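You operate a simulated robot arm through the tools that you are given. There is no shell and no other tool. Be economical: measure what you need, move in short steps, check, and stop when the job is done.

You are at the controls of a simulated two-armed robot. One attempt, no reset.

TASK
Take the silver hex bolt and leave it on top of the grey roller. Take the black hex bolt and put it on the gold bearing. Take the rags carton and leave it on the top of the crate bench. Put the brown pad on the top of the fluid bench away on the top of the parts bench. Fetch the brown-grip pad and set it on the top of the spill bench. Fetch the yellow-grip brush and stand it on top of the white filter. Put the silver can on the top of the red-legged table away on the top of the can shelf. Put the black can on the orange gasket sheet. Any order will do. Set down upright: silver hex bolt, black hex bolt, rags carton, brown pad, brown-grip pad, yellow-grip brush, silver can, black can.

The check looks at the end state, three seconds after you hand in, the way a careful person would. Anything else that was tipped, shoved, dropped, spilled or broken makes it a failure. Flat cloth is picked up by pressing the open fingertips on it (5 to 10 N) and closing them slowly along it; thin cloth reads only 2 to 8 mm in the jaws.

THE ROBOT
Two 7-joint arms with two-finger parallel grippers on one trunk, on a base that drives. Base frame: it is fixed to the floor where the robot stands at the start and does not move with it; the origin is under the middle of the robot, x ahead of it, y to its left, z up. Units: m, rad, N and s.
The left shoulder is at the start at [0.07, 0.13, 1.187], the right one opposite. With the tool pointing down near the work surface each hand reaches from about 0.1 to 0.44 m from the robot's upright axis, wherever it stands, measured 20 degrees to its own side. Places, roughly: black can [-8.25, 9, 0.75]; black hex bolt (4x4x7 cm) [0.5, -0.3, 0.9]; brown pad (8x6x10 cm) [-2.2, -1.7, 0.9]; brown-grip pad (9x6x7 cm) [-3.2, 2.4, 0.8]; gold bearing (6x6x3 cm) [-1.1, -0.1, 0.9]; grey roller (10x5x13 cm) [-1.6, -1.7, 0.9]; orange gasket sheet (15x10x1 cm) [-8.4, 9.1, 0.8]; rags carton [0.5, -1, 1]; silver can [-7.75, 9, 1]; silver hex bolt (4x4x7 cm) [0.5, -0.1, 0.9]; top of the can shelf [0.3, 2.3, 1.3]; top of the crate bench [-1.7, 0.1, 0.9]; top of the parts bench [-9.2, 9.1, 0.8]; top of the spill bench [-2.9, 1, 0.6]; white filter (20x9x15 cm) [-10.9, 3.7, 0.7]; yellow-grip brush (6x6x12 cm) [-7.9, 4.5, 1.3]. Payload 1.57 kg a hand.
Tool frame (each hand has its own): the origin (TCP) lies between the finger pads and is the grasp point; the fingertips stand 0.03 m ahead of it; z points along the fingers, y is the line along which they close. Largest opening 0.08 m; finger width 0.017, thickness 0.012; the body of the gripper, 0.04 by 0.082 m, starts 0.08 m behind the TCP.
Orientation is that of the tool frame in the base frame, as a unit quaternion [x, y, z, w]. With the fingers straight down and closing along the base's y, the tool's x points along the base's -x, its y along +y and its z along -z.

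THE INTERFACE
- The arms move only by the tool apply_moves. It takes "left_moves", "right_moves" or both (then of equal length, played together; a hand with none holds still); each is a list of rows, each a list of 7 numbers: the shift along the base's x, y, z in m, then the turn, a rotation vector about the base's x, y, z in degrees, then the finger opening in m, from 0 to 0.08. In form: [[x, y, z, rx, ry, rz, jaw], ...]. A call has 1 to 8 rows; each row shifts and turns the commanded pose from where the row before left it. Rows are played at 5 a second. More than 0.05 m and 0.15 rad between two rows, or a gripper value outside its range, and nothing of the call is played. A pose out of reach is approached as far as the arm can. The call stops where the force on the tool passes 40 N (or 10 N more than at its start, if that is more) or the arm is blocked; 0.2 s more then pass. The fingers move at their own pace (about 0.108 m/s each) and stop on an object; they squeeze with about 25 N. The grip force told is the motor's: it shows also when the fingers shut on nothing. Time passes only in rows, and 0.2 s behind the last, so rows that do not move let the fingers close. The reply holds the time, the measured pose of the TCP, the force on the tool along the base axes, the opening and the grip force, in the units named above and with some noise, with the torque about the TCP (base axes, N m) and any sound that the robot's microphone picked up.
- Cameras (640 x 400 px; columns grow to the right, rows downward): "scene" is now at [0.1178, -0.0434, 1.3996]; the picture's right is [-0.51, -0.86, 0.00], its down [-0.61, 0.37, -0.70] and it looks along [0.60, -0.36, -0.72] (base axes); focal length 254 px, centre (320, 200). "left" rides on the left gripper at [0.072, 0.007, -0.122] in its tool frame; the picture's right is [-0.09, 1.00, 0.00], its down [-0.84, -0.08, -0.54] and it looks along [-0.54, -0.05, 0.84] (tool axes); focal length 238 px, centre (320, 200). "right" rides on the right gripper at [0.072, -0.007, -0.122] in its tool frame; the picture's right is [0.09, 1.00, 0.00], its down [-0.84, 0.08, -0.54] and it looks along [-0.54, 0.05, 0.84] (tool axes); focal length 238 px, centre (320, 200). There is no depth. A picture from a camera that has moved, and an enlarged one, comes with that camera's place and axes in the base frame and with its lens.
- camera(camera): a new picture of that camera. No time passes.
- slide_trunk(by): slides the trunk up (or, below 0, down) by that many m; the arms and the scene camera ride with it, the base frame stays. It gives what a move gives, with no picture.
- base_move(legs): drives the robot by 1 to 6 legs, each [ahead, left, turn to the left] in m, m and rad, along the robot's own axes; the way and the turn of a leg run together, so that a leg with both is an arc; at most 1.5 m and 3.142 rad a leg. The arms and the cameras ride along, it lands a little off, and it stops where it bumps. It gives what a move gives.
- turn_head(pan, tilt): turns the head with the scene camera to pan (to the left, within 1.501 rad either way) and tilt (down, from -0.506 to 1.204), counted from straight ahead of the robot. It gives what a move gives.
- inspect(camera, box): a new picture of the part [left, top, right, bottom] of that camera's present view, enlarged. No time passes.
- hand_in(): hands the job in; it is judged then, once.

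Work in short steps. Places have to be worked out from the pictures, the camera data and where the tool is seen: move nearer, look again, correct. Check each grasp and each placing, and mend what went wrong. You have 483 turns and 246 pictures in all, those below and enlarged ones among them. Open the grippers and draw the arms clear of the work before you hand the job in, unless the task says otherwise; then end with one line.

The tools are called after "Request:" as a command line: name --argument value ..., lists and objects as JSON in quotes. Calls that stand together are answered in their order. apply_moves: Moves the arms, as the interface text tells. Its arguments: {"type":"object","properties":{"left_moves":{"type":"array","items":{"type":"array","items":{"type":"number"}}},"right_moves":{"type":"array","items":{"type":"array","items":{"type":"number"}}}},"required":[]} The other tools are called the same way: slide_trunk (by) slides the trunk up or down; base_move (legs) drives the base; turn_head (pan, tilt) turns the head that bears the scene camera; camera (camera) takes a picture; inspect (camera, box) takes an enlarged picture of a part of a camera's view; hand_in () hands the job in.

At the start:

```text
clock: 0.0
left_eef_pos: [0.3614, 0.0129, 1.1701]
left_orientation: [0.0, 1.0, 0.0, -0.001]
left_force: [-0.1, 0.7, 0.5]
left_ft_torque: [0.01, 0.01, 0.0]
left_opening: 0.0801
left_finger_force: 0.1
right_eef_pos: [0.2444, -0.2195, 1.17]
right_orientation: [0.001, 1.0, 0.0, 0.001]
right_force: [0.5, 0.6, 0.5]
right_ft_torque: [-0.02, -0.01, -0.01]
right_opening: 0.08
right_finger_force: 0.1
trunk travel left (down, up): [-0.825, 0.115]
robot x, y, heading: [0.0038, 0.0026, -0.0]
head pan, tilt: [-0.539, 0.799]
```

scene: 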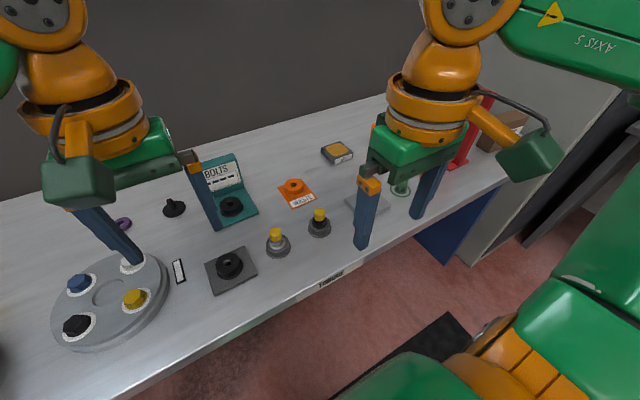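
right: 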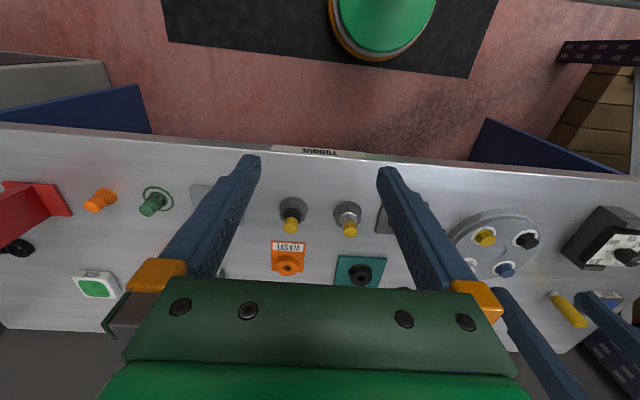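
left: 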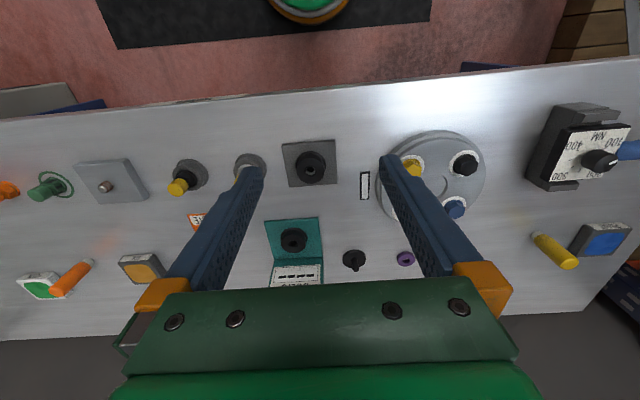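

I judge the two yellow-topped pieces to be the hex bolts, at about (0.45,-0.13) and (0.45,-0.24). I'll look closer to confirm.

Request:
inspect --camera "scene" --box '[180, 140, 420, 290]'

Request:
inspect --camera "right" --box '[240, 150, 400, 250]'

```text
2.67 times, centred on (300, 215) of scene
camera zoom: at [0.1178, -0.0434, 1.3996], right [-0.51, -0.86, 0.0], down [-0.61, 0.37, -0.7], along [0.6, -0.36, -0.72], focal length 678 px, centre (373, 160)
```

zoom: 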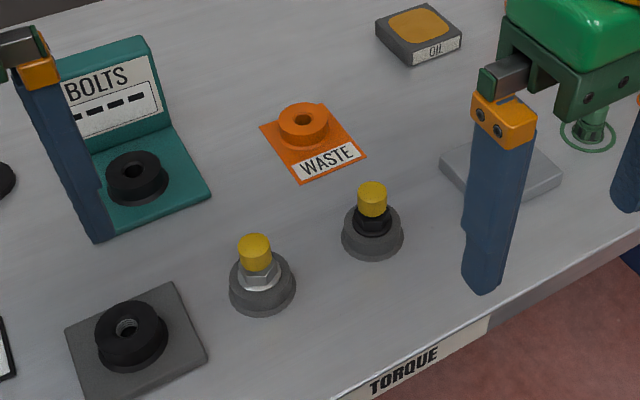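

```text
4.00 times, centred on (320, 200) of right
camera zoom: at [0.174, -0.2243, 1.2921], right [-0.09, 1.0, 0.0], down [0.84, 0.08, 0.54], along [0.54, 0.05, -0.84], focal length 953 px, centre (320, 200)
```

zoom: 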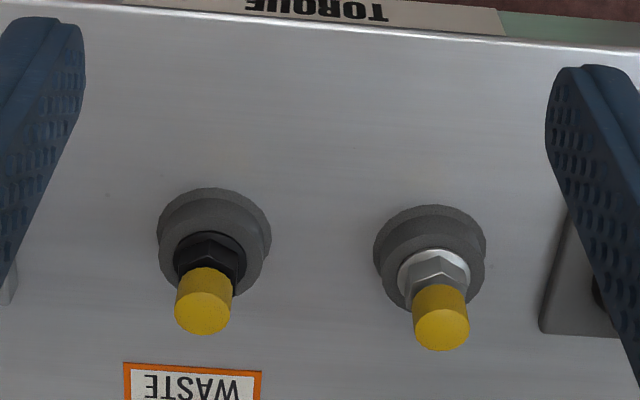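

Triangulated from two views, the black bolt's yellow top is at about (0.468,-0.252,0.94) and the silver's at (0.470,-0.137,0.938). The table edge is near x=0.34, so I'll move the base ahead a little to bring both within reach.

Request:
base_move --legs '[[0.1, 0, 0]]'

```text
clock: 1.1
left_eef_pos: [0.4569, 0.0129, 1.1706]
left_orientation: [0.0, 1.0, 0.0, 0.003]
left_force: [-0.6, 0.1, -0.3]
left_ft_torque: [0.01, -0.03, 0.0]
left_opening: 0.0797
left_finger_force: 0.1
right_eef_pos: [0.3401, -0.2189, 1.1711]
right_orientation: [0.0, 1.0, 0.0, 0.003]
right_force: [-1.2, 0.5, 0.3]
right_ft_torque: [0.03, -0.04, -0.03]
right_opening: 0.08
right_finger_force: 0.1
trunk travel left (down, up): [-0.825, 0.115]
robot x, y, heading: [0.1013, 0.0021, -0.004]
head pan, tilt: [-0.539, 0.799]
```

Bolts sit at y -0.14 and -0.25; I'll shift the base right 0.19 so each hand can take one.

Request:
base_move --legs '[[0, -0.19, 0]]'

Request:
camera --camera "right"

Request:
camera --camera "scene"

```text
clock: 2.7
left_eef_pos: [0.4611, -0.1728, 1.1695]
left_orientation: [0.0, 1.0, -0.002, 0.0]
left_force: [-0.8, -0.3, 0.9]
left_ft_torque: [-0.03, -0.01, -0.02]
left_opening: 0.0801
left_finger_force: 0.1
right_eef_pos: [0.3456, -0.4041, 1.1707]
right_orientation: [0.001, 1.0, -0.001, 0.001]
right_force: [0.2, 0.4, 0.1]
right_ft_torque: [-0.01, 0.0, 0.01]
right_opening: 0.0799
right_finger_force: 0.1
trunk travel left (down, up): [-0.825, 0.115]
robot x, y, heading: [0.1008, -0.185, -0.002]
head pan, tilt: [-0.539, 0.799]
```

```text
240 pictures are left
camera right: at [0.2744, -0.4097, 1.2929], right [-0.09, 1.0, 0.0], down [0.84, 0.08, 0.54], along [0.54, 0.05, -0.84], focal length 238 px, centre (320, 200)
```

right: 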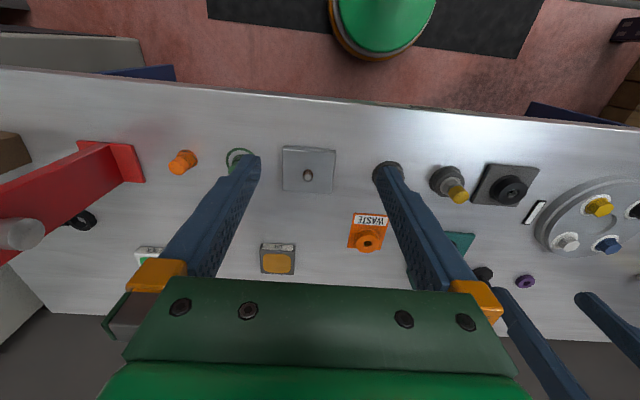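

```text
239 pictures are left
camera scene: at [0.218, -0.2285, 1.3997], right [-0.51, -0.86, 0.0], down [-0.62, 0.36, -0.7], along [0.6, -0.36, -0.72], focal length 254 px, centre (320, 200)
```

scene: 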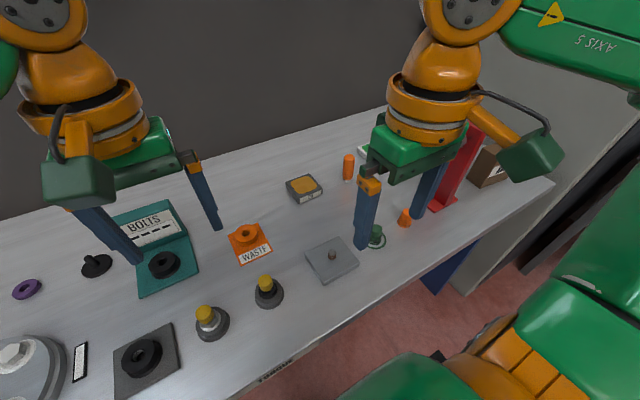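

I'll bring the left hand above the silver bolt and then check with its camera.

Request:
apply_moves --left_moves '[[0.005, 0.018, -0.045, 0, 0, 0, 0.08], [0.005, 0.018, -0.045, 0, 0, 0, 0.08], [0, 0, -0.045, 0, 0, 0, 0.08], [0, 0, -0.03, 0, 0, 0, 0.08]]'

Request:
camera --camera "left"

```text
clock: 3.7
left_eef_pos: [0.4692, -0.1383, 1.0039]
left_orientation: [-0.001, 1.0, -0.001, 0.0]
left_force: [0.6, 0.4, 0.8]
left_ft_torque: [-0.01, -0.02, -0.01]
left_opening: 0.0798
left_finger_force: 0.0
right_eef_pos: [0.3456, -0.4088, 1.1686]
right_orientation: [0.001, 1.0, 0.0, 0.001]
right_force: [-0.7, -0.8, 0.4]
right_ft_torque: [0.02, 0.02, -0.01]
right_opening: 0.0798
right_finger_force: 0.1
trunk travel left (down, up): [-0.825, 0.115]
robot x, y, heading: [0.0993, -0.1868, 0.003]
head pan, tilt: [-0.539, 0.799]
```

```text
238 pictures are left
camera left: at [0.3981, -0.1328, 1.1259], right [0.09, 1.0, 0.0], down [0.84, -0.08, 0.54], along [0.54, -0.05, -0.84], focal length 238 px, centre (320, 200)
```

left: 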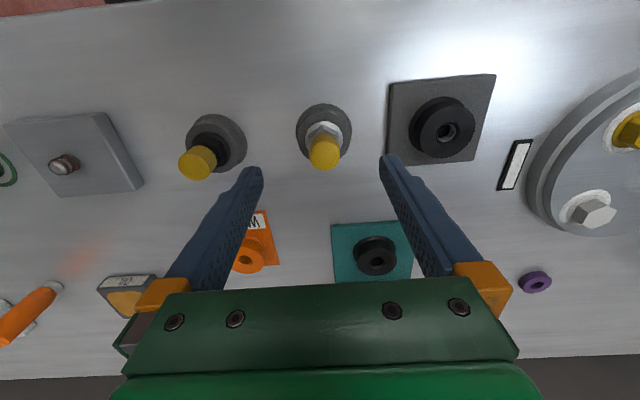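

The bolt lies between the fingers; I correct by 6 mm and go down so the pads close on the yellow grip.

Request:
apply_moves --left_moves '[[0.005, 0.002, -0.035, 0, 0, 0, 0.08], [0, 0, -0.031, 0, 0, 0, 0.08], [0, 0, 0, 0, 0, 0, 0.08], [0, 0, 0, 0, 0, 0, 0.0], [0, 0, 0, 0, 0, 0, 0.0], [0, 0, 0, 0, 0, 0, 0.0]]'

Request:
camera --camera "left"

```text
clock: 5.1
left_eef_pos: [0.4753, -0.1377, 0.9366]
left_orientation: [-0.001, 1.0, 0.001, 0.0]
left_force: [0.2, 0.1, -0.7]
left_ft_torque: [0.02, 0.02, 0.03]
left_opening: 0.0259
left_finger_force: 24.5
right_eef_pos: [0.3461, -0.4083, 1.1705]
right_orientation: [0.001, 1.0, 0.0, 0.0]
right_force: [-0.7, 0.0, 0.3]
right_ft_torque: [0.0, -0.02, -0.01]
right_opening: 0.08
right_finger_force: 0.1
trunk travel left (down, up): [-0.825, 0.115]
robot x, y, heading: [0.0995, -0.1887, -0.001]
head pan, tilt: [-0.539, 0.799]
```

```text
237 pictures are left
camera left: at [0.4035, -0.1314, 1.0601], right [0.09, 1.0, 0.0], down [0.84, -0.08, 0.54], along [0.54, -0.05, -0.84], focal length 238 px, centre (320, 200)
```

left: 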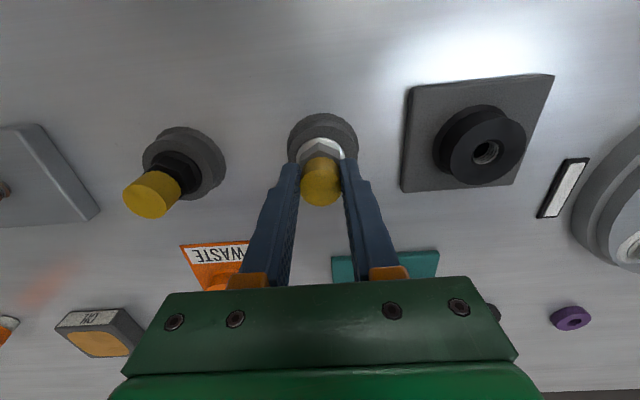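

Gripped at 26 mm. Lifting gently to see whether it comes free.

Request:
apply_moves --left_moves '[[0, 0, 0.015, 0, 0, 0, 0.0], [0, 0, 0.02, 0, 0, 0, 0.0], [0, 0, 0.04, 0, 0, 0, 0.0]]'

Request:
camera --camera "left"

```text
clock: 5.9
left_eef_pos: [0.4761, -0.1379, 1.0133]
left_orientation: [-0.001, 1.0, 0.0, 0.0]
left_force: [-0.2, -0.5, -0.3]
left_ft_torque: [0.0, 0.0, 0.0]
left_opening: 0.0259
left_finger_force: 25.1
right_eef_pos: [0.3449, -0.4088, 1.1706]
right_orientation: [0.001, 1.0, 0.0, 0.001]
right_force: [0.2, 0.4, -0.1]
right_ft_torque: [-0.01, -0.01, 0.0]
right_opening: 0.0802
right_finger_force: 0.1
trunk travel left (down, up): [-0.825, 0.115]
robot x, y, heading: [0.0994, -0.1911, -0.0]
head pan, tilt: [-0.539, 0.799]
```

```text
236 pictures are left
camera left: at [0.4053, -0.1306, 1.1354], right [0.09, 1.0, 0.0], down [0.84, -0.08, 0.54], along [0.54, -0.05, -0.84], focal length 238 px, centre (320, 200)
```

left: 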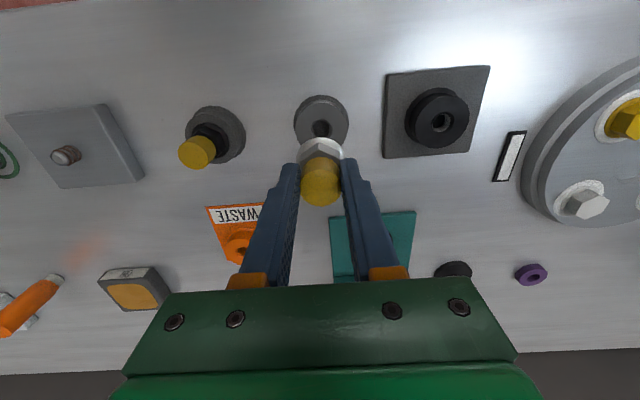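

The silver bolt came free. I raise it and move left aside while bringing the right hand to above the black bolt.

Request:
apply_moves --left_moves '[[0, 0.04, 0.03, 0, 0, 0, 0.0], [0, 0.045, 0.02, 0, 0, 0, 0.0], [0, 0.045, 0.02, 0, 0, 0, 0.0], [0, 0.03, 0.02, 0, 0, 0, 0.0], [0, 0, 0, 0, 0, 0, 0.0], [0, 0, 0, 0, 0, 0, 0.0]]' --right_moves '[[0, 0, 0, 0, 0, 0, 0.08], [0.03, 0.035, 0, 0, 0, 0, 0.08], [0.03, 0.035, -0.01, 0, 0, 0, 0.08], [0.03, 0.035, -0.02, 0, 0, 0, 0.08], [0.03, 0.03, -0.025, 0, 0, 0, 0.08], [0.005, 0.02, -0.045, 0, 0, 0, 0.08]]'

Request:
camera --camera "right"

```text
refused: row 4 steps farther than a row can; nothing moved
```

```text
235 pictures are left
camera right: at [0.274, -0.4139, 1.2921], right [-0.09, 1.0, 0.0], down [0.84, 0.08, 0.54], along [0.54, 0.05, -0.84], focal length 238 px, centre (320, 200)
```

right: 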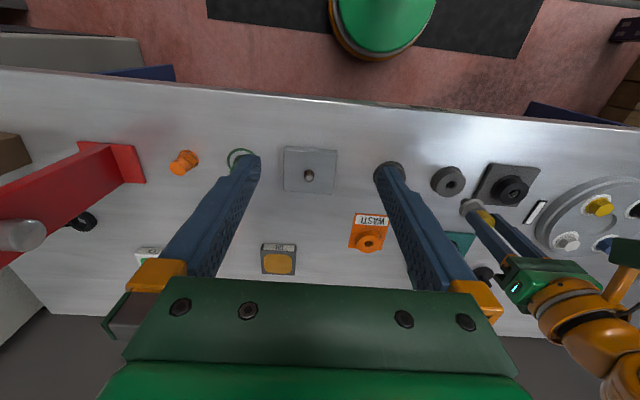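

A row was over 5 cm in norm; I repeat with shorter steps.

Request:
apply_moves --left_moves '[[0, 0.03, 0.03, 0, 0, 0, 0.0], [0, 0.04, 0.02, 0, 0, 0, 0.0], [0, 0.04, 0.02, 0, 0, 0, 0.0], [0, 0.03, 0.02, 0, 0, 0, 0.0], [0, 0, 0, 0, 0, 0, 0.0], [0, 0, 0, 0, 0, 0, 0.0], [0, 0, 0, 0, 0, 0, 0.0]]' --right_moves '[[0, 0, 0, 0, 0, 0, 0.08], [0.03, 0.035, 0, 0, 0, 0, 0.08], [0.03, 0.035, -0.01, 0, 0, 0, 0.08], [0.03, 0.035, -0.01, 0, 0, 0, 0.08], [0.025, 0.03, -0.025, 0, 0, 0, 0.08], [0.01, 0.02, -0.04, 0, 0, 0, 0.08], [0, 0, -0.045, 0, 0, 0, 0.08]]'

Request:
camera --camera "right"

```text
clock: 7.5
left_eef_pos: [0.4762, 0.001, 1.1038]
left_orientation: [0.0, 1.0, 0.0, 0.0]
left_force: [-1.2, -0.5, -1.3]
left_ft_torque: [-0.03, 0.04, 0.02]
left_opening: 0.026
left_finger_force: 24.7
right_eef_pos: [0.4453, -0.2922, 1.0351]
right_orientation: [0.001, 1.0, 0.0, 0.001]
right_force: [0.3, 0.1, 0.8]
right_ft_torque: [-0.03, 0.0, -0.01]
right_opening: 0.08
right_finger_force: 0.0
right hand out of reach, approached as far as the arm can: row 4, 5, 6
trunk travel left (down, up): [-0.825, 0.115]
robot x, y, heading: [0.0977, -0.1881, -0.004]
head pan, tilt: [-0.539, 0.799]
```

```text
234 pictures are left
camera right: at [0.3736, -0.2982, 1.1579], right [-0.09, 1.0, 0.0], down [0.84, 0.08, 0.54], along [0.54, 0.05, -0.84], focal length 238 px, centre (320, 200)
```

right: 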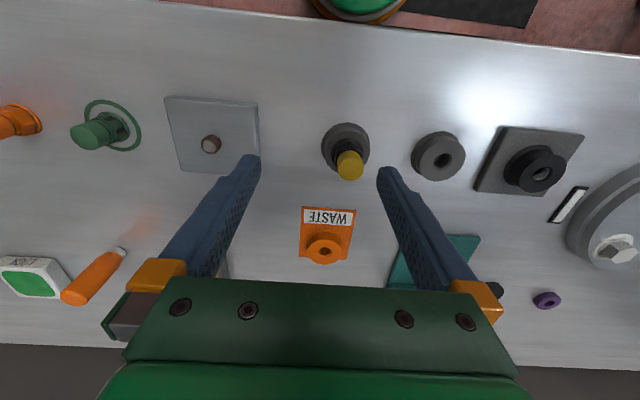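

Target y is too far inward for the right arm; I shift the base left 0.11.

Request:
base_move --legs '[[0, 0.11, 0]]'

Request:
camera --camera "right"

```text
clock: 8.7
left_eef_pos: [0.4768, 0.1063, 1.104]
left_orientation: [0.0, 1.0, 0.002, 0.0]
left_force: [0.6, 0.0, -0.8]
left_ft_torque: [-0.02, -0.01, 0.04]
left_opening: 0.0258
left_finger_force: 25.5
right_eef_pos: [0.4447, -0.1885, 1.0353]
right_orientation: [0.0, 1.0, 0.002, 0.001]
right_force: [-0.4, 0.4, 0.4]
right_ft_torque: [0.05, 0.02, -0.03]
right_opening: 0.08
right_finger_force: 0.1
trunk travel left (down, up): [-0.825, 0.115]
robot x, y, heading: [0.0989, -0.0844, 0.006]
head pan, tilt: [-0.539, 0.799]
```

```text
233 pictures are left
camera right: at [0.3732, -0.1939, 1.158], right [-0.09, 1.0, 0.0], down [0.84, 0.07, 0.54], along [0.54, 0.05, -0.84], focal length 238 px, centre (320, 200)
```

right: 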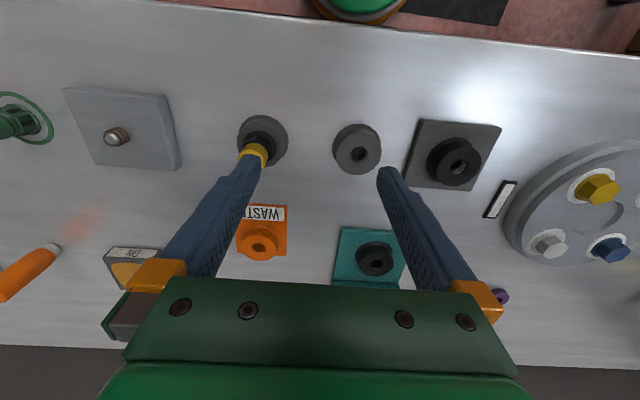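

Now above target height; move right hand to (0.471,-0.252) and look.

Request:
apply_moves --right_moves '[[0.013, -0.032, 0, 0, 0, 0, 0.08], [0.013, -0.032, 0, 0, 0, 0, 0.08], [0, 0, -0.03, 0, 0, 0, 0.08], [0, 0, 0, 0, 0, 0, 0.08]]'

Request:
camera --camera "right"

```text
clock: 9.7
left_eef_pos: [0.4758, 0.1097, 1.103]
left_orientation: [-0.001, 1.0, -0.001, 0.0]
left_force: [-0.2, 0.0, -1.5]
left_ft_torque: [0.01, 0.06, -0.01]
left_opening: 0.0258
left_finger_force: 24.9
right_eef_pos: [0.4693, -0.251, 1.0067]
right_orientation: [0.0, 1.0, 0.0, 0.001]
right_force: [-0.1, 0.2, 0.5]
right_ft_torque: [-0.03, 0.04, 0.0]
right_opening: 0.0799
right_finger_force: 0.0
trunk travel left (down, up): [-0.825, 0.115]
robot x, y, heading: [0.0994, -0.0811, 0.001]
head pan, tilt: [-0.539, 0.799]
```

```text
232 pictures are left
camera right: at [0.3984, -0.2555, 1.1293], right [-0.09, 1.0, 0.0], down [0.84, 0.08, 0.54], along [0.54, 0.05, -0.84], focal length 238 px, centre (320, 200)
```

right: 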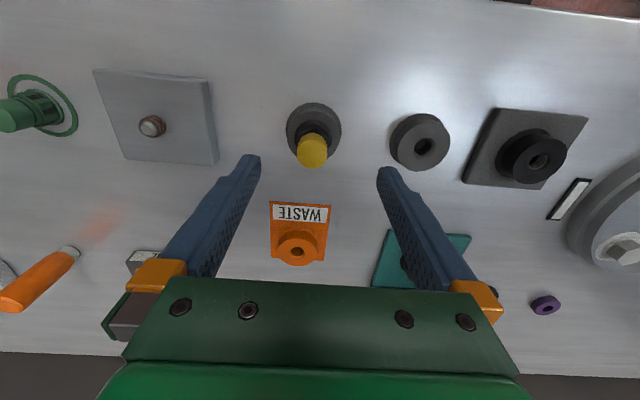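

Small correction, descend and grip the black bolt.

Request:
apply_moves --right_moves '[[0.004, -0.004, -0.035, 0, 0, 0, 0.08], [0, 0, -0.033, 0, 0, 0, 0.08], [0, 0, 0, 0, 0, 0, 0.08], [0, 0, 0, 0, 0, 0, 0.0], [0, 0, 0, 0, 0, 0, 0.0], [0, 0, 0, 0, 0, 0, 0.0], [0, 0, 0.02, 0, 0, 0, 0.0], [0, 0, 0.04, 0, 0, 0, 0.0]]'

Request:
camera --camera "right"

```text
clock: 11.5
left_eef_pos: [0.4757, 0.1099, 1.1032]
left_orientation: [-0.002, 1.0, 0.0, 0.0]
left_force: [0.8, 0.5, -0.5]
left_ft_torque: [-0.02, -0.03, 0.01]
left_opening: 0.0262
left_finger_force: 25.6
right_eef_pos: [0.4724, -0.2521, 0.9976]
right_orientation: [0.0, 1.0, 0.0, 0.001]
right_force: [0.5, 1.3, -0.9]
right_ft_torque: [-0.01, -0.01, 0.0]
right_opening: 0.026
right_finger_force: 25.0
trunk travel left (down, up): [-0.825, 0.115]
robot x, y, heading: [0.1008, -0.0795, 0.002]
head pan, tilt: [-0.539, 0.799]
```

```text
231 pictures are left
camera right: at [0.4007, -0.2585, 1.1207], right [-0.09, 1.0, 0.0], down [0.84, 0.08, 0.54], along [0.54, 0.05, -0.84], focal length 238 px, centre (320, 200)
```

right: 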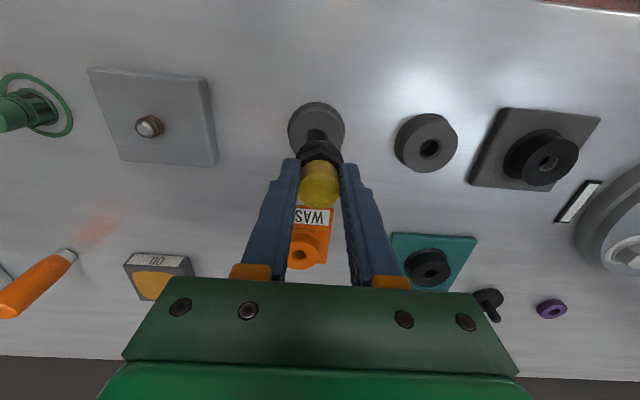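

Black bolt held as well. I raise and retract both hands, and look sideways with the head before driving.

Request:
apply_moves --left_moves '[[-0.03, 0, 0.03, 0, 0, 0, 0.0], [-0.03, 0, 0.03, 0, 0, 0, 0.0], [-0.04, 0, 0.02, 0, 0, 0, 0.0], [-0.04, 0, 0.0, 0, 0, 0, 0.0], [-0.03, 0, 0.0, 0, 0, 0, 0.0]]' --right_moves '[[0, 0, 0.045, 0, 0, 0, 0.0], [-0.02, 0, 0.04, 0, 0, 0, 0.0], [-0.03, 0, 0.035, 0, 0, 0, 0.0], [-0.04, 0, 0.03, 0, 0, 0, 0.0], [-0.04, 0, 0.02, 0, 0, 0, 0.0]]'

Request:
turn_head --pan 1.5 --tilt 0.4

Request:
camera --camera "scene"

Request:
turn_head --pan -1.5 --tilt 0.4

Request:
camera --camera "scene"

```text
clock: 12.7
left_eef_pos: [0.3025, 0.1098, 1.1848]
left_orientation: [0.0, 1.0, 0.0, 0.003]
left_force: [-0.6, -1.1, -0.9]
left_ft_torque: [0.01, -0.04, -0.01]
left_opening: 0.0262
left_finger_force: 25.0
right_eef_pos: [0.3424, -0.2564, 1.1679]
right_orientation: [0.0, 1.0, 0.0, 0.004]
right_force: [-0.2, -0.6, -0.6]
right_ft_torque: [0.0, 0.01, 0.0]
right_opening: 0.0257
right_finger_force: 24.7
trunk travel left (down, up): [-0.825, 0.115]
robot x, y, heading: [0.1004, -0.0805, 0.002]
head pan, tilt: [-0.539, 0.799]
```

```text
clock: 14.7
left_eef_pos: [0.3065, 0.1088, 1.181]
left_orientation: [-0.002, 1.0, -0.001, 0.0]
left_force: [0.3, 0.9, -1.6]
left_ft_torque: [-0.01, 0.02, -0.02]
left_opening: 0.026
left_finger_force: 24.9
right_eef_pos: [0.346, -0.2555, 1.1676]
right_orientation: [0.0, 1.0, 0.0, 0.001]
right_force: [-0.8, -0.9, -0.7]
right_ft_torque: [0.01, 0.03, 0.0]
right_opening: 0.0258
right_finger_force: 24.7
trunk travel left (down, up): [-0.825, 0.115]
robot x, y, heading: [0.0982, -0.082, 0.007]
head pan, tilt: [1.499, 0.4]
```

```text
230 pictures are left
camera scene: at [0.1549, 0.0093, 1.4346], right [1.0, -0.07, 0.0], down [-0.03, -0.39, -0.92], along [0.06, 0.92, -0.39], focal length 254 px, centre (320, 200)
```

scene: 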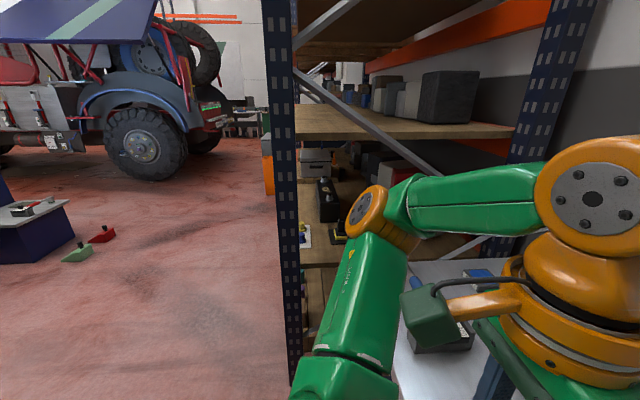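

```text
clock: 17.2
left_eef_pos: [0.3063, 0.1087, 1.1841]
left_orientation: [0.0, 1.0, 0.0, 0.0]
left_force: [0.0, -0.5, -1.9]
left_ft_torque: [0.01, 0.0, -0.01]
left_opening: 0.026
left_finger_force: 24.9
right_eef_pos: [0.3457, -0.2546, 1.1662]
right_orientation: [0.001, 1.0, 0.0, 0.0]
right_force: [0.0, 0.5, -1.5]
right_ft_torque: [-0.01, 0.02, 0.02]
right_opening: 0.0261
right_finger_force: 25.2
trunk travel left (down, up): [-0.825, 0.115]
robot x, y, heading: [0.0988, -0.0842, 0.003]
head pan, tilt: [-1.499, 0.4]
```

```text
229 pictures are left
camera scene: at [0.1553, -0.1755, 1.4347], right [-1.0, -0.07, 0.0], down [-0.03, 0.39, -0.92], along [0.07, -0.92, -0.39], focal length 254 px, centre (320, 200)
```

scene: 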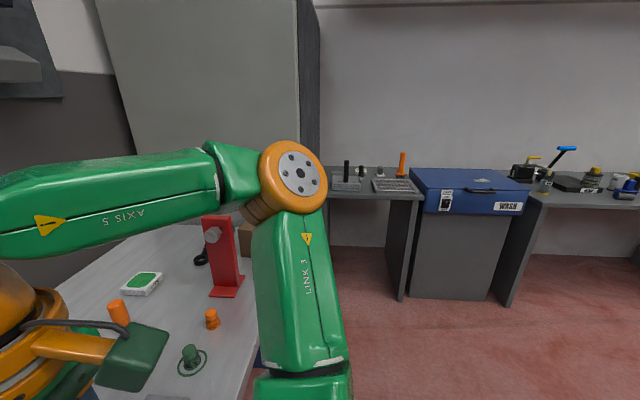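

The floor around is clear. I back off 0.15 m and turn to the left 90°, then look toward the bench behind.

Request:
base_move --legs '[[-0.15, 0, 0], [0, 0, 1.571]]'

Request:
turn_head --pan 1.2 --tilt 0.5

Request:
camera --camera "scene"

```text
clock: 22.4
left_eef_pos: [-0.2352, 0.1282, 1.1833]
left_orientation: [-0.703, 0.711, -0.001, 0.0]
left_force: [0.4, -0.4, -0.8]
left_ft_torque: [-0.04, 0.02, -0.02]
left_opening: 0.0259
left_finger_force: 24.8
right_eef_pos: [0.1275, 0.1622, 1.1668]
right_orientation: [-0.702, 0.712, 0.001, 0.001]
right_force: [0.0, 0.5, -1.4]
right_ft_torque: [-0.04, 0.0, 0.02]
right_opening: 0.0263
right_finger_force: 25.1
trunk travel left (down, up): [-0.825, 0.115]
robot x, y, heading: [-0.0463, -0.0828, 1.555]
head pan, tilt: [-1.499, 0.4]
```

```text
clock: 24.8
left_eef_pos: [-0.2368, 0.1263, 1.184]
left_orientation: [-0.703, 0.711, 0.0, 0.001]
left_force: [0.0, -0.4, -1.5]
left_ft_torque: [0.01, -0.02, 0.0]
left_opening: 0.026
left_finger_force: 24.5
right_eef_pos: [0.1279, 0.1617, 1.1671]
right_orientation: [-0.701, 0.713, 0.0, 0.0]
right_force: [-0.4, 0.6, -1.7]
right_ft_torque: [-0.03, 0.02, 0.02]
right_opening: 0.0263
right_finger_force: 24.6
trunk travel left (down, up): [-0.825, 0.115]
robot x, y, heading: [-0.0505, -0.0838, 1.561]
head pan, tilt: [1.201, 0.499]
```

```text
228 pictures are left
camera scene: at [-0.1341, 0.0013, 1.4255], right [0.37, 0.93, 0.0], down [0.44, -0.18, -0.88], along [-0.81, 0.33, -0.48], focal length 254 px, centre (320, 200)
```

scene: 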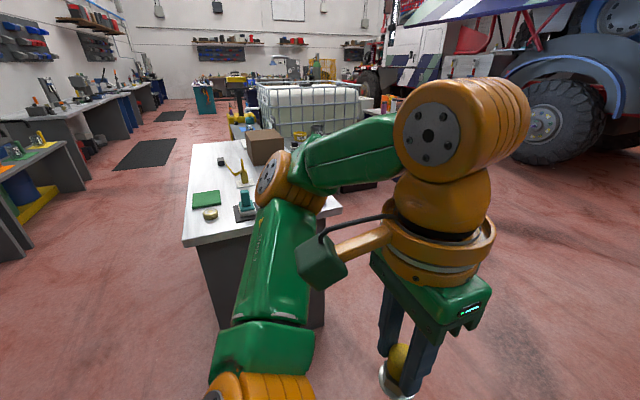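

Gold bearing seen at about (-1.08,-0.08), bench edge about x=-0.94. I turn to face -x and drive to stand near (-0.6,-0.23), then look.

Request:
base_move --legs '[[0, 0, 1.58], [0.5, 0.15, 0]]'

Request:
turn_head --pan -0.3 --tilt 0.8

Request:
camera --camera "scene"

```text
clock: 31.7
left_eef_pos: [-0.7651, -0.4083, 1.1831]
left_orientation: [1.0, -0.009, -0.001, 0.0]
left_force: [-0.5, 0.2, -1.8]
left_ft_torque: [-0.02, -0.02, 0.0]
left_opening: 0.0261
left_finger_force: 24.9
right_eef_pos: [-0.7977, -0.0424, 1.167]
right_orientation: [1.0, -0.01, -0.002, 0.0]
right_force: [-0.3, 0.0, -1.2]
right_ft_torque: [0.03, -0.01, 0.04]
right_opening: 0.0258
right_finger_force: 25.3
trunk travel left (down, up): [-0.825, 0.115]
robot x, y, heading: [-0.5596, -0.2199, 3.121]
head pan, tilt: [1.201, 0.499]
```

```text
clock: 33.3
left_eef_pos: [-0.7672, -0.4078, 1.1834]
left_orientation: [1.0, -0.009, 0.001, 0.001]
left_force: [-0.5, -0.1, -0.6]
left_ft_torque: [0.0, -0.01, 0.0]
left_opening: 0.0261
left_finger_force: 25.4
right_eef_pos: [-0.7996, -0.0439, 1.1675]
right_orientation: [1.0, -0.011, -0.001, 0.0]
right_force: [0.0, 0.0, -0.8]
right_ft_torque: [-0.01, 0.0, 0.0]
right_opening: 0.0259
right_finger_force: 25.2
trunk travel left (down, up): [-0.825, 0.115]
robot x, y, heading: [-0.5575, -0.2241, 3.128]
head pan, tilt: [-0.3, 0.799]
```

```text
227 pictures are left
camera scene: at [-0.6856, -0.1975, 1.3995], right [0.31, 0.95, 0.0], down [0.68, -0.22, -0.7], along [-0.66, 0.22, -0.72], focal length 254 px, centre (320, 200)
```

scene: 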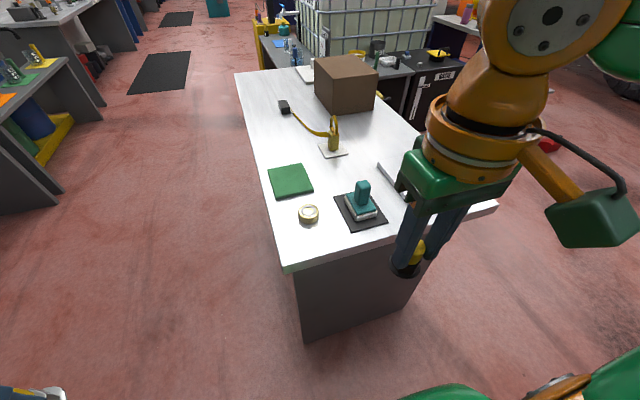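

Bearing at about (-1.105,-0.09), bench edge at -0.98. I drive 0.19 ahead so the right hand can reach it.

Request:
base_move --legs '[[0.19, 0, 0.01]]'

Request:
camera --camera "right"

Request:
inspect --camera "scene" --box '[240, 150, 440, 275]'

```text
clock: 34.8
left_eef_pos: [-0.9485, -0.4071, 1.184]
left_orientation: [1.0, -0.004, -0.001, 0.0]
left_force: [-0.4, -0.1, -1.2]
left_ft_torque: [-0.02, 0.01, -0.03]
left_opening: 0.0262
left_finger_force: 24.7
right_eef_pos: [-0.9859, -0.0424, 1.1682]
right_orientation: [1.0, -0.006, -0.002, 0.0]
right_force: [0.1, -0.4, -0.7]
right_ft_torque: [0.04, 0.02, 0.01]
right_opening: 0.026
right_finger_force: 24.8
trunk travel left (down, up): [-0.825, 0.115]
robot x, y, heading: [-0.7471, -0.2229, 3.134]
head pan, tilt: [-0.3, 0.799]
```

```text
226 pictures are left
camera right: at [-0.9116, -0.0357, 1.2901], right [0.08, -1.0, 0.0], down [-0.83, -0.07, 0.55], along [-0.54, -0.04, -0.84], focal length 238 px, centre (320, 200)
```

right: 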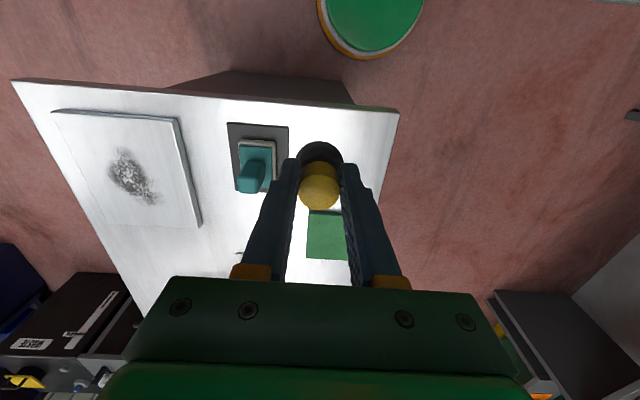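

```text
3.20 times, centred on (340, 212) of scene
camera zoom: at [-0.8689, -0.1959, 1.4], right [0.3, 0.95, 0.0], down [0.68, -0.22, -0.7], along [-0.67, 0.21, -0.71], focal length 814 px, centre (256, 160)
```

zoom: 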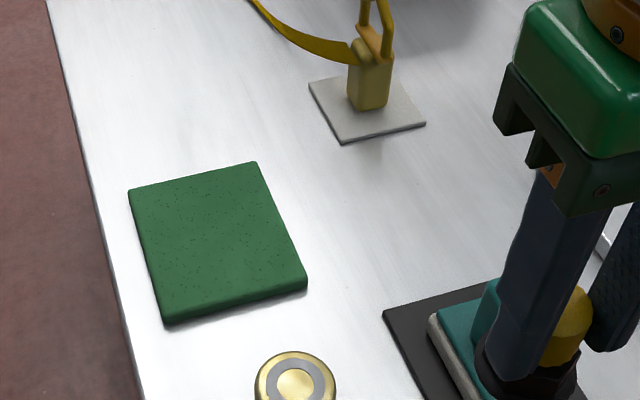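

The bearing is at the picture's lower edge; I tilt the head down for a good fix.

Request:
turn_head --pan -0.3 --tilt 1.1

Request:
camera --camera "scene"

```text
clock: 35.6
left_eef_pos: [-0.9526, -0.4072, 1.1828]
left_orientation: [1.0, -0.004, 0.0, 0.001]
left_force: [0.8, -0.5, -1.1]
left_ft_torque: [0.01, -0.03, 0.02]
left_opening: 0.026
left_finger_force: 24.9
right_eef_pos: [-0.9889, -0.0423, 1.1667]
right_orientation: [1.0, -0.006, 0.0, 0.001]
right_force: [-0.3, 0.0, -1.3]
right_ft_torque: [0.0, -0.04, 0.0]
right_opening: 0.026
right_finger_force: 24.6
trunk travel left (down, up): [-0.825, 0.115]
robot x, y, heading: [-0.7443, -0.2206, 3.136]
head pan, tilt: [-0.3, 1.1]
```

```text
224 pictures are left
camera scene: at [-0.8572, -0.2012, 1.3778], right [0.3, 0.95, 0.0], down [0.85, -0.27, -0.45], along [-0.43, 0.14, -0.89], focal length 254 px, centre (320, 200)
```

scene: 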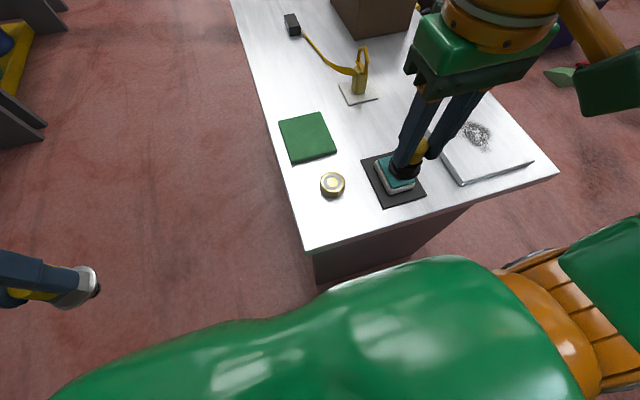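

The bearing is hidden behind the bolt in the hand camera; I shift the right hand 7 cm to its right to get a second view.

Request:
apply_moves --right_moves '[[0, 0.035, 0, 0, 0, 0, 0], [0, 0.035, 0, 0, 0, 0, 0], [0, 0, 0, 0, 0, 0, 0]]'

Request:
camera --camera "right"

```text
clock: 36.4
left_eef_pos: [-0.9534, -0.4087, 1.1821]
left_orientation: [1.0, -0.004, 0.0, -0.001]
left_force: [0.2, 0.5, -0.6]
left_ft_torque: [0.0, 0.01, 0.03]
left_opening: 0.0262
left_finger_force: 24.6
right_eef_pos: [-0.9895, 0.0268, 1.1668]
right_orientation: [1.0, -0.005, 0.0, 0.0]
right_force: [-0.2, 0.2, -0.9]
right_ft_torque: [0.01, -0.02, 0.0]
right_opening: 0.0262
right_finger_force: 24.8
trunk travel left (down, up): [-0.825, 0.115]
robot x, y, heading: [-0.745, -0.2156, 3.136]
head pan, tilt: [-0.3, 1.1]
```

```text
223 pictures are left
camera right: at [-0.9154, 0.0333, 1.2893], right [0.08, -1.0, 0.0], down [-0.84, -0.07, 0.54], along [-0.54, -0.04, -0.84], focal length 238 px, centre (320, 200)
```

right: 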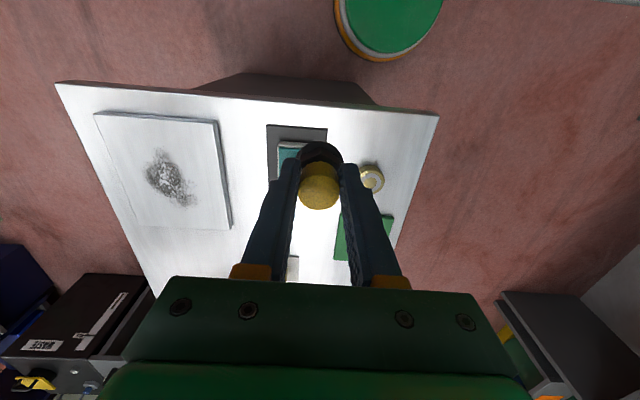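

Bearing top triangulates to about (-1.125,-0.080,0.881). I move the bolt to directly above it, with a gap, where the hand camera shows both.

Request:
apply_moves --right_moves '[[-0.035, -0.027, 0, 0, 0, 0, 0], [-0.035, -0.027, 0, 0, 0, 0, 0], [-0.035, -0.027, 0, 0, 0, 0, 0], [-0.03, -0.026, 0, 0, 0, 0, 0], [0, 0, -0.045, 0, 0, 0, 0], [0, 0, -0.045, 0, 0, 0, 0], [0, 0, 0, 0, 0, 0, 0]]'

Request:
camera --camera "right"

```text
clock: 38.0
left_eef_pos: [-0.9537, -0.4081, 1.1824]
left_orientation: [1.0, -0.004, 0.001, -0.001]
left_force: [-0.6, 0.7, -0.8]
left_ft_torque: [0.01, 0.01, -0.01]
left_opening: 0.026
left_finger_force: 25.1
right_eef_pos: [-1.1134, -0.0648, 1.0697]
right_orientation: [1.0, -0.006, 0.0, 0.0]
right_force: [0.0, -0.3, -1.5]
right_ft_torque: [0.0, 0.0, 0.01]
right_opening: 0.026
right_finger_force: 25.3
right hand out of reach, approached as far as the arm can: row 4
trunk travel left (down, up): [-0.825, 0.115]
robot x, y, heading: [-0.7443, -0.2202, 3.132]
head pan, tilt: [-0.3, 1.1]
```

```text
222 pictures are left
camera right: at [-1.0396, -0.0567, 1.1924], right [0.08, -1.0, 0.0], down [-0.84, -0.07, 0.54], along [-0.54, -0.04, -0.84], focal length 238 px, centre (320, 200)
```

right: 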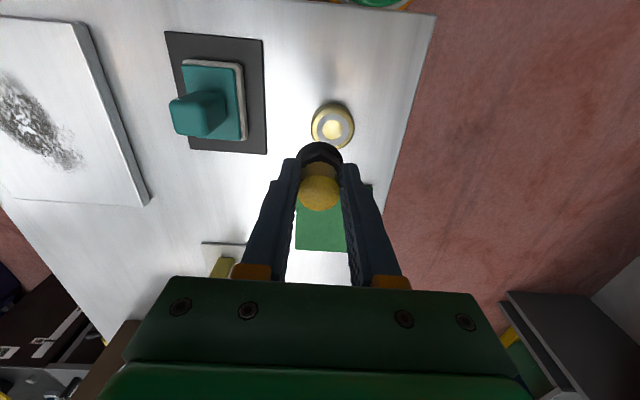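

Bearing centre agrees: (-1.1246,-0.078). I center the bolt and look at the bearing enlarged to see if it has a hole.

Request:
apply_moves --right_moves '[[-0.011, -0.013, -0.02, 0, 0, 0, 0], [0, 0, -0.01, 0, 0, 0, 0], [0, 0, 0, 0, 0, 0, 0]]'

Request:
inspect --camera "right" --box '[240, 70, 400, 170]'

Request:
inspect --camera "scene" --box '[260, 120, 420, 220]'

```text
clock: 38.8
left_eef_pos: [-0.9527, -0.4082, 1.1829]
left_orientation: [1.0, -0.005, -0.001, 0.0]
left_force: [1.3, -1.0, -1.8]
left_ft_torque: [-0.01, 0.01, 0.03]
left_opening: 0.0259
left_finger_force: 24.9
right_eef_pos: [-1.1213, -0.0777, 1.04]
right_orientation: [1.0, -0.005, -0.001, -0.001]
right_force: [0.3, 0.6, -1.1]
right_ft_torque: [-0.03, 0.01, 0.0]
right_opening: 0.0262
right_finger_force: 25.0
trunk travel left (down, up): [-0.825, 0.115]
robot x, y, heading: [-0.7416, -0.2177, 3.133]
head pan, tilt: [-0.3, 1.1]
```

```text
4.00 times, centred on (320, 120) of right
camera zoom: at [-1.0486, -0.0704, 1.1629], right [0.08, -1.0, 0.0], down [-0.84, -0.07, 0.54], along [-0.54, -0.04, -0.84], focal length 953 px, centre (320, 520)
```

zoom: 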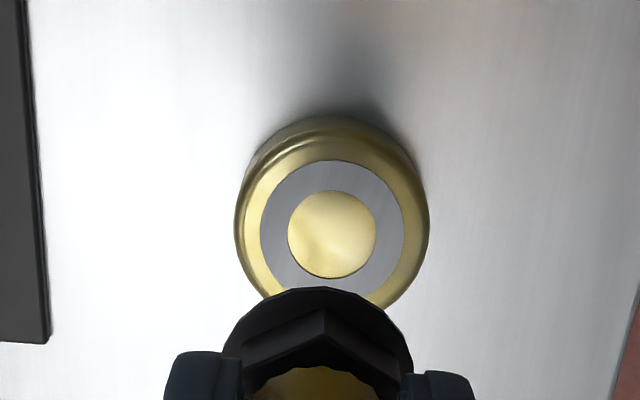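

```text
4.00 times, centred on (340, 170) of scene
camera zoom: at [-0.8559, -0.201, 1.3778], right [0.3, 0.95, 0.0], down [0.85, -0.27, -0.45], along [-0.43, 0.14, -0.89], focal length 1017 px, centre (240, 320)
```

zoom: 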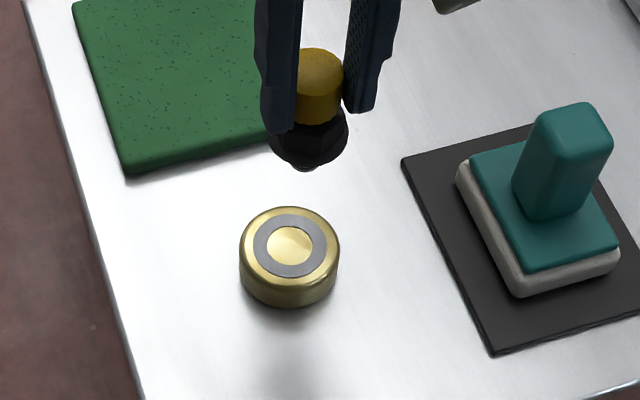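

The bearing top is flat, so the bolt stands on its shank. I center it and go down slowly in small steps, watching the force.

Request:
apply_moves --right_moves '[[-0.006, -0.001, -0.03, 0, 0, 0, 0], [0, 0, -0.03, 0, 0, 0, 0], [0, 0, -0.01, 0, 0, 0, 0], [0, 0, 0, 0, 0, 0, 0]]'

Request:
inspect --camera "scene" --box '[260, 120, 420, 220]'

```text
clock: 39.8
left_eef_pos: [-0.9538, -0.4063, 1.1822]
left_orientation: [1.0, -0.004, -0.001, 0.0]
left_force: [0.1, -1.3, -1.3]
left_ft_torque: [0.01, -0.01, -0.01]
left_opening: 0.0259
left_finger_force: 24.8
right_eef_pos: [-1.1234, -0.0725, 0.9724]
right_orientation: [1.0, -0.006, -0.001, 0.001]
right_force: [0.1, -0.8, -1.4]
right_ft_torque: [0.01, 0.01, 0.0]
right_opening: 0.026
right_finger_force: 25.2
right hand out of reach, approached as far as the arm can: row 2, 3
trunk travel left (down, up): [-0.825, 0.115]
robot x, y, heading: [-0.7452, -0.2173, 3.134]
head pan, tilt: [-0.3, 1.1]
```

```text
4.00 times, centred on (340, 170) of scene
camera zoom: at [-0.8571, -0.2014, 1.3777], right [0.3, 0.95, 0.0], down [0.85, -0.27, -0.45], along [-0.43, 0.14, -0.89], focal length 1017 px, centre (240, 320)
```

zoom: 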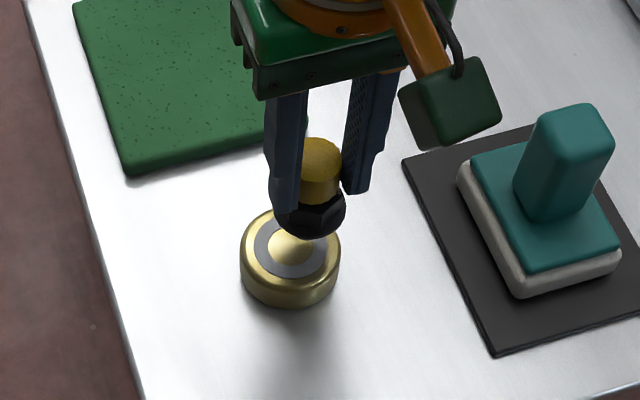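

Slightly out of reach. I raise the hand a little, drive 3 cm ahead and then come back over the bearing.

Request:
apply_moves --right_moves '[[0, 0, 0.03, 0, 0, 0, 0], [0, 0, 0.02, 0, 0, 0, 0]]'

Request:
base_move --legs '[[0.035, 0, 0]]'

Request:
inspect --camera "right" --box '[240, 70, 400, 170]'

```text
clock: 40.4
left_eef_pos: [-0.9525, -0.408, 1.1835]
left_orientation: [1.0, -0.004, 0.0, 0.0]
left_force: [-0.1, -0.5, -1.4]
left_ft_torque: [-0.02, -0.03, -0.02]
left_opening: 0.0264
left_finger_force: 24.7
right_eef_pos: [-1.1198, -0.0733, 1.026]
right_orientation: [1.0, -0.005, -0.001, 0.0]
right_force: [0.1, -0.4, -0.7]
right_ft_torque: [-0.03, 0.04, -0.03]
right_opening: 0.0266
right_finger_force: 25.2
trunk travel left (down, up): [-0.825, 0.115]
robot x, y, heading: [-0.7448, -0.2196, 3.13]
head pan, tilt: [-0.3, 1.1]
```

```text
clock: 41.3
left_eef_pos: [-0.98, -0.4076, 1.1848]
left_orientation: [1.0, -0.005, -0.004, 0.0]
left_force: [0.7, -0.3, -0.9]
left_ft_torque: [-0.02, 0.03, 0.02]
left_opening: 0.0259
left_finger_force: 24.6
right_eef_pos: [-1.1488, -0.0716, 1.0285]
right_orientation: [1.0, -0.005, -0.003, 0.001]
right_force: [-0.1, 0.2, -0.7]
right_ft_torque: [0.03, 0.02, 0.0]
right_opening: 0.0262
right_finger_force: 25.1
trunk travel left (down, up): [-0.825, 0.115]
robot x, y, heading: [-0.7825, -0.2237, 3.128]
head pan, tilt: [-0.3, 1.1]
```

```text
4.00 times, centred on (320, 120) of right
camera zoom: at [-1.075, -0.0651, 1.1499], right [0.08, -1.0, 0.0], down [-0.83, -0.07, 0.55], along [-0.55, -0.04, -0.84], focal length 953 px, centre (320, 520)
```

zoom: 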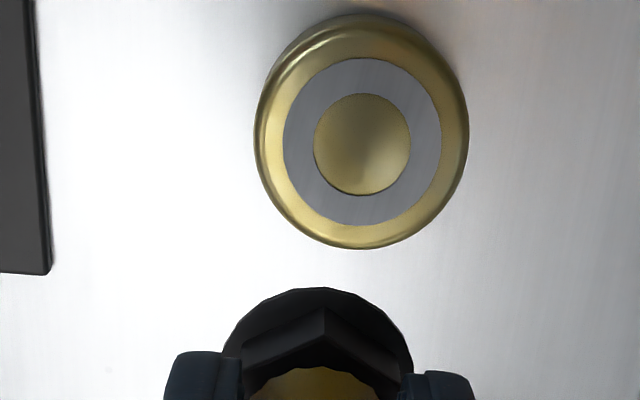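

Bearing at (-1.129,-0.079). I move over it and descend to just above.

Request:
apply_moves --right_moves '[[0.019, -0.007, 0, 0, 0, 0, 0], [0, 0, -0.03, 0, 0, 0, 0], [0, 0, -0.025, 0, 0, 0, 0], [0, 0, 0, 0, 0, 0, 0]]'

Request:
inspect --camera "scene" --box '[260, 120, 420, 220]'

Request:
inspect --camera "right" --box '[240, 70, 400, 170]'

```text
clock: 42.3
left_eef_pos: [-0.9879, -0.4076, 1.184]
left_orientation: [1.0, -0.004, 0.001, 0.0]
left_force: [0.6, -0.9, -1.3]
left_ft_torque: [-0.05, -0.01, 0.0]
left_opening: 0.0259
left_finger_force: 24.8
right_eef_pos: [-1.138, -0.079, 0.9698]
right_orientation: [1.0, -0.005, 0.001, 0.0]
right_force: [0.0, -0.4, -2.0]
right_ft_torque: [0.01, 0.0, 0.0]
right_opening: 0.026
right_finger_force: 25.0
trunk travel left (down, up): [-0.825, 0.115]
robot x, y, heading: [-0.7776, -0.2208, 3.137]
head pan, tilt: [-0.3, 1.1]
```

```text
4.00 times, centred on (340, 170) of scene
camera zoom: at [-0.8912, -0.2012, 1.3777], right [0.3, 0.95, 0.0], down [0.85, -0.27, -0.45], along [-0.43, 0.14, -0.89], focal length 1017 px, centre (240, 320)
```

zoom: 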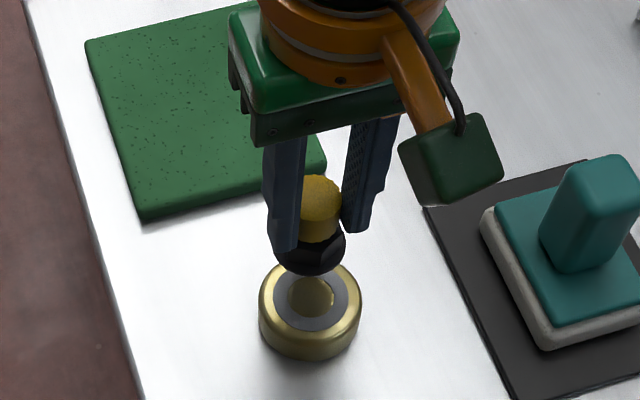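

```text
4.00 times, centred on (320, 120) of right
camera zoom: at [-1.064, -0.0723, 1.0925], right [0.08, -1.0, 0.0], down [-0.84, -0.07, 0.54], along [-0.54, -0.04, -0.84], focal length 953 px, centre (320, 520)
```

zoom: 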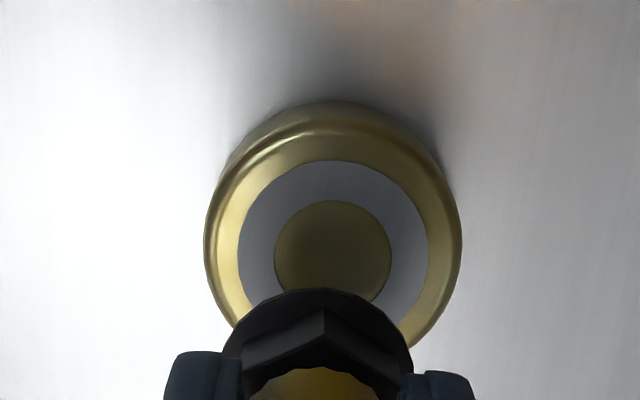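

Correct +9 mm in x, then descend gently until contact.

Request:
apply_moves --right_moves '[[0.009, -0.0005, 0, 0, 0, 0, 0], [0, 0, -0.008, 0, 0, 0, 0], [0, 0, 0, 0, 0, 0, 0], [0, 0, -0.005, 0, 0, 0, 0], [0, 0, 0, 0, 0, 0, 0]]'

Request:
inspect --camera "scene" --box '[260, 120, 420, 220]'

```text
clock: 43.5
left_eef_pos: [-0.9842, -0.4079, 1.1839]
left_orientation: [1.0, -0.004, -0.001, -0.001]
left_force: [-0.3, 0.0, -1.2]
left_ft_torque: [-0.02, -0.01, -0.01]
left_opening: 0.0261
left_finger_force: 25.1
right_eef_pos: [-1.125, -0.0793, 0.958]
right_orientation: [1.0, -0.005, -0.002, 0.0]
right_force: [-1.2, 1.4, 15.9]
right_ft_torque: [0.12, 0.2, -0.01]
right_opening: 0.0262
right_finger_force: 25.5
trunk travel left (down, up): [-0.825, 0.115]
robot x, y, heading: [-0.7779, -0.2204, 3.135]
head pan, tilt: [-0.3, 1.1]
```

```text
4.00 times, centred on (340, 170) of scene
camera zoom: at [-0.8876, -0.2018, 1.3782], right [0.3, 0.95, 0.0], down [0.85, -0.27, -0.46], along [-0.43, 0.14, -0.89], focal length 1017 px, centre (240, 320)
```

zoom: 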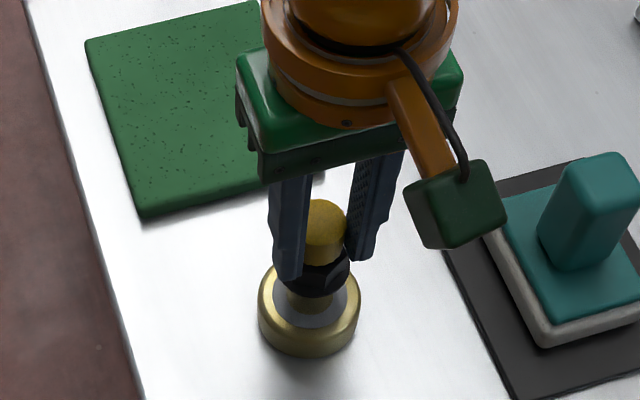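

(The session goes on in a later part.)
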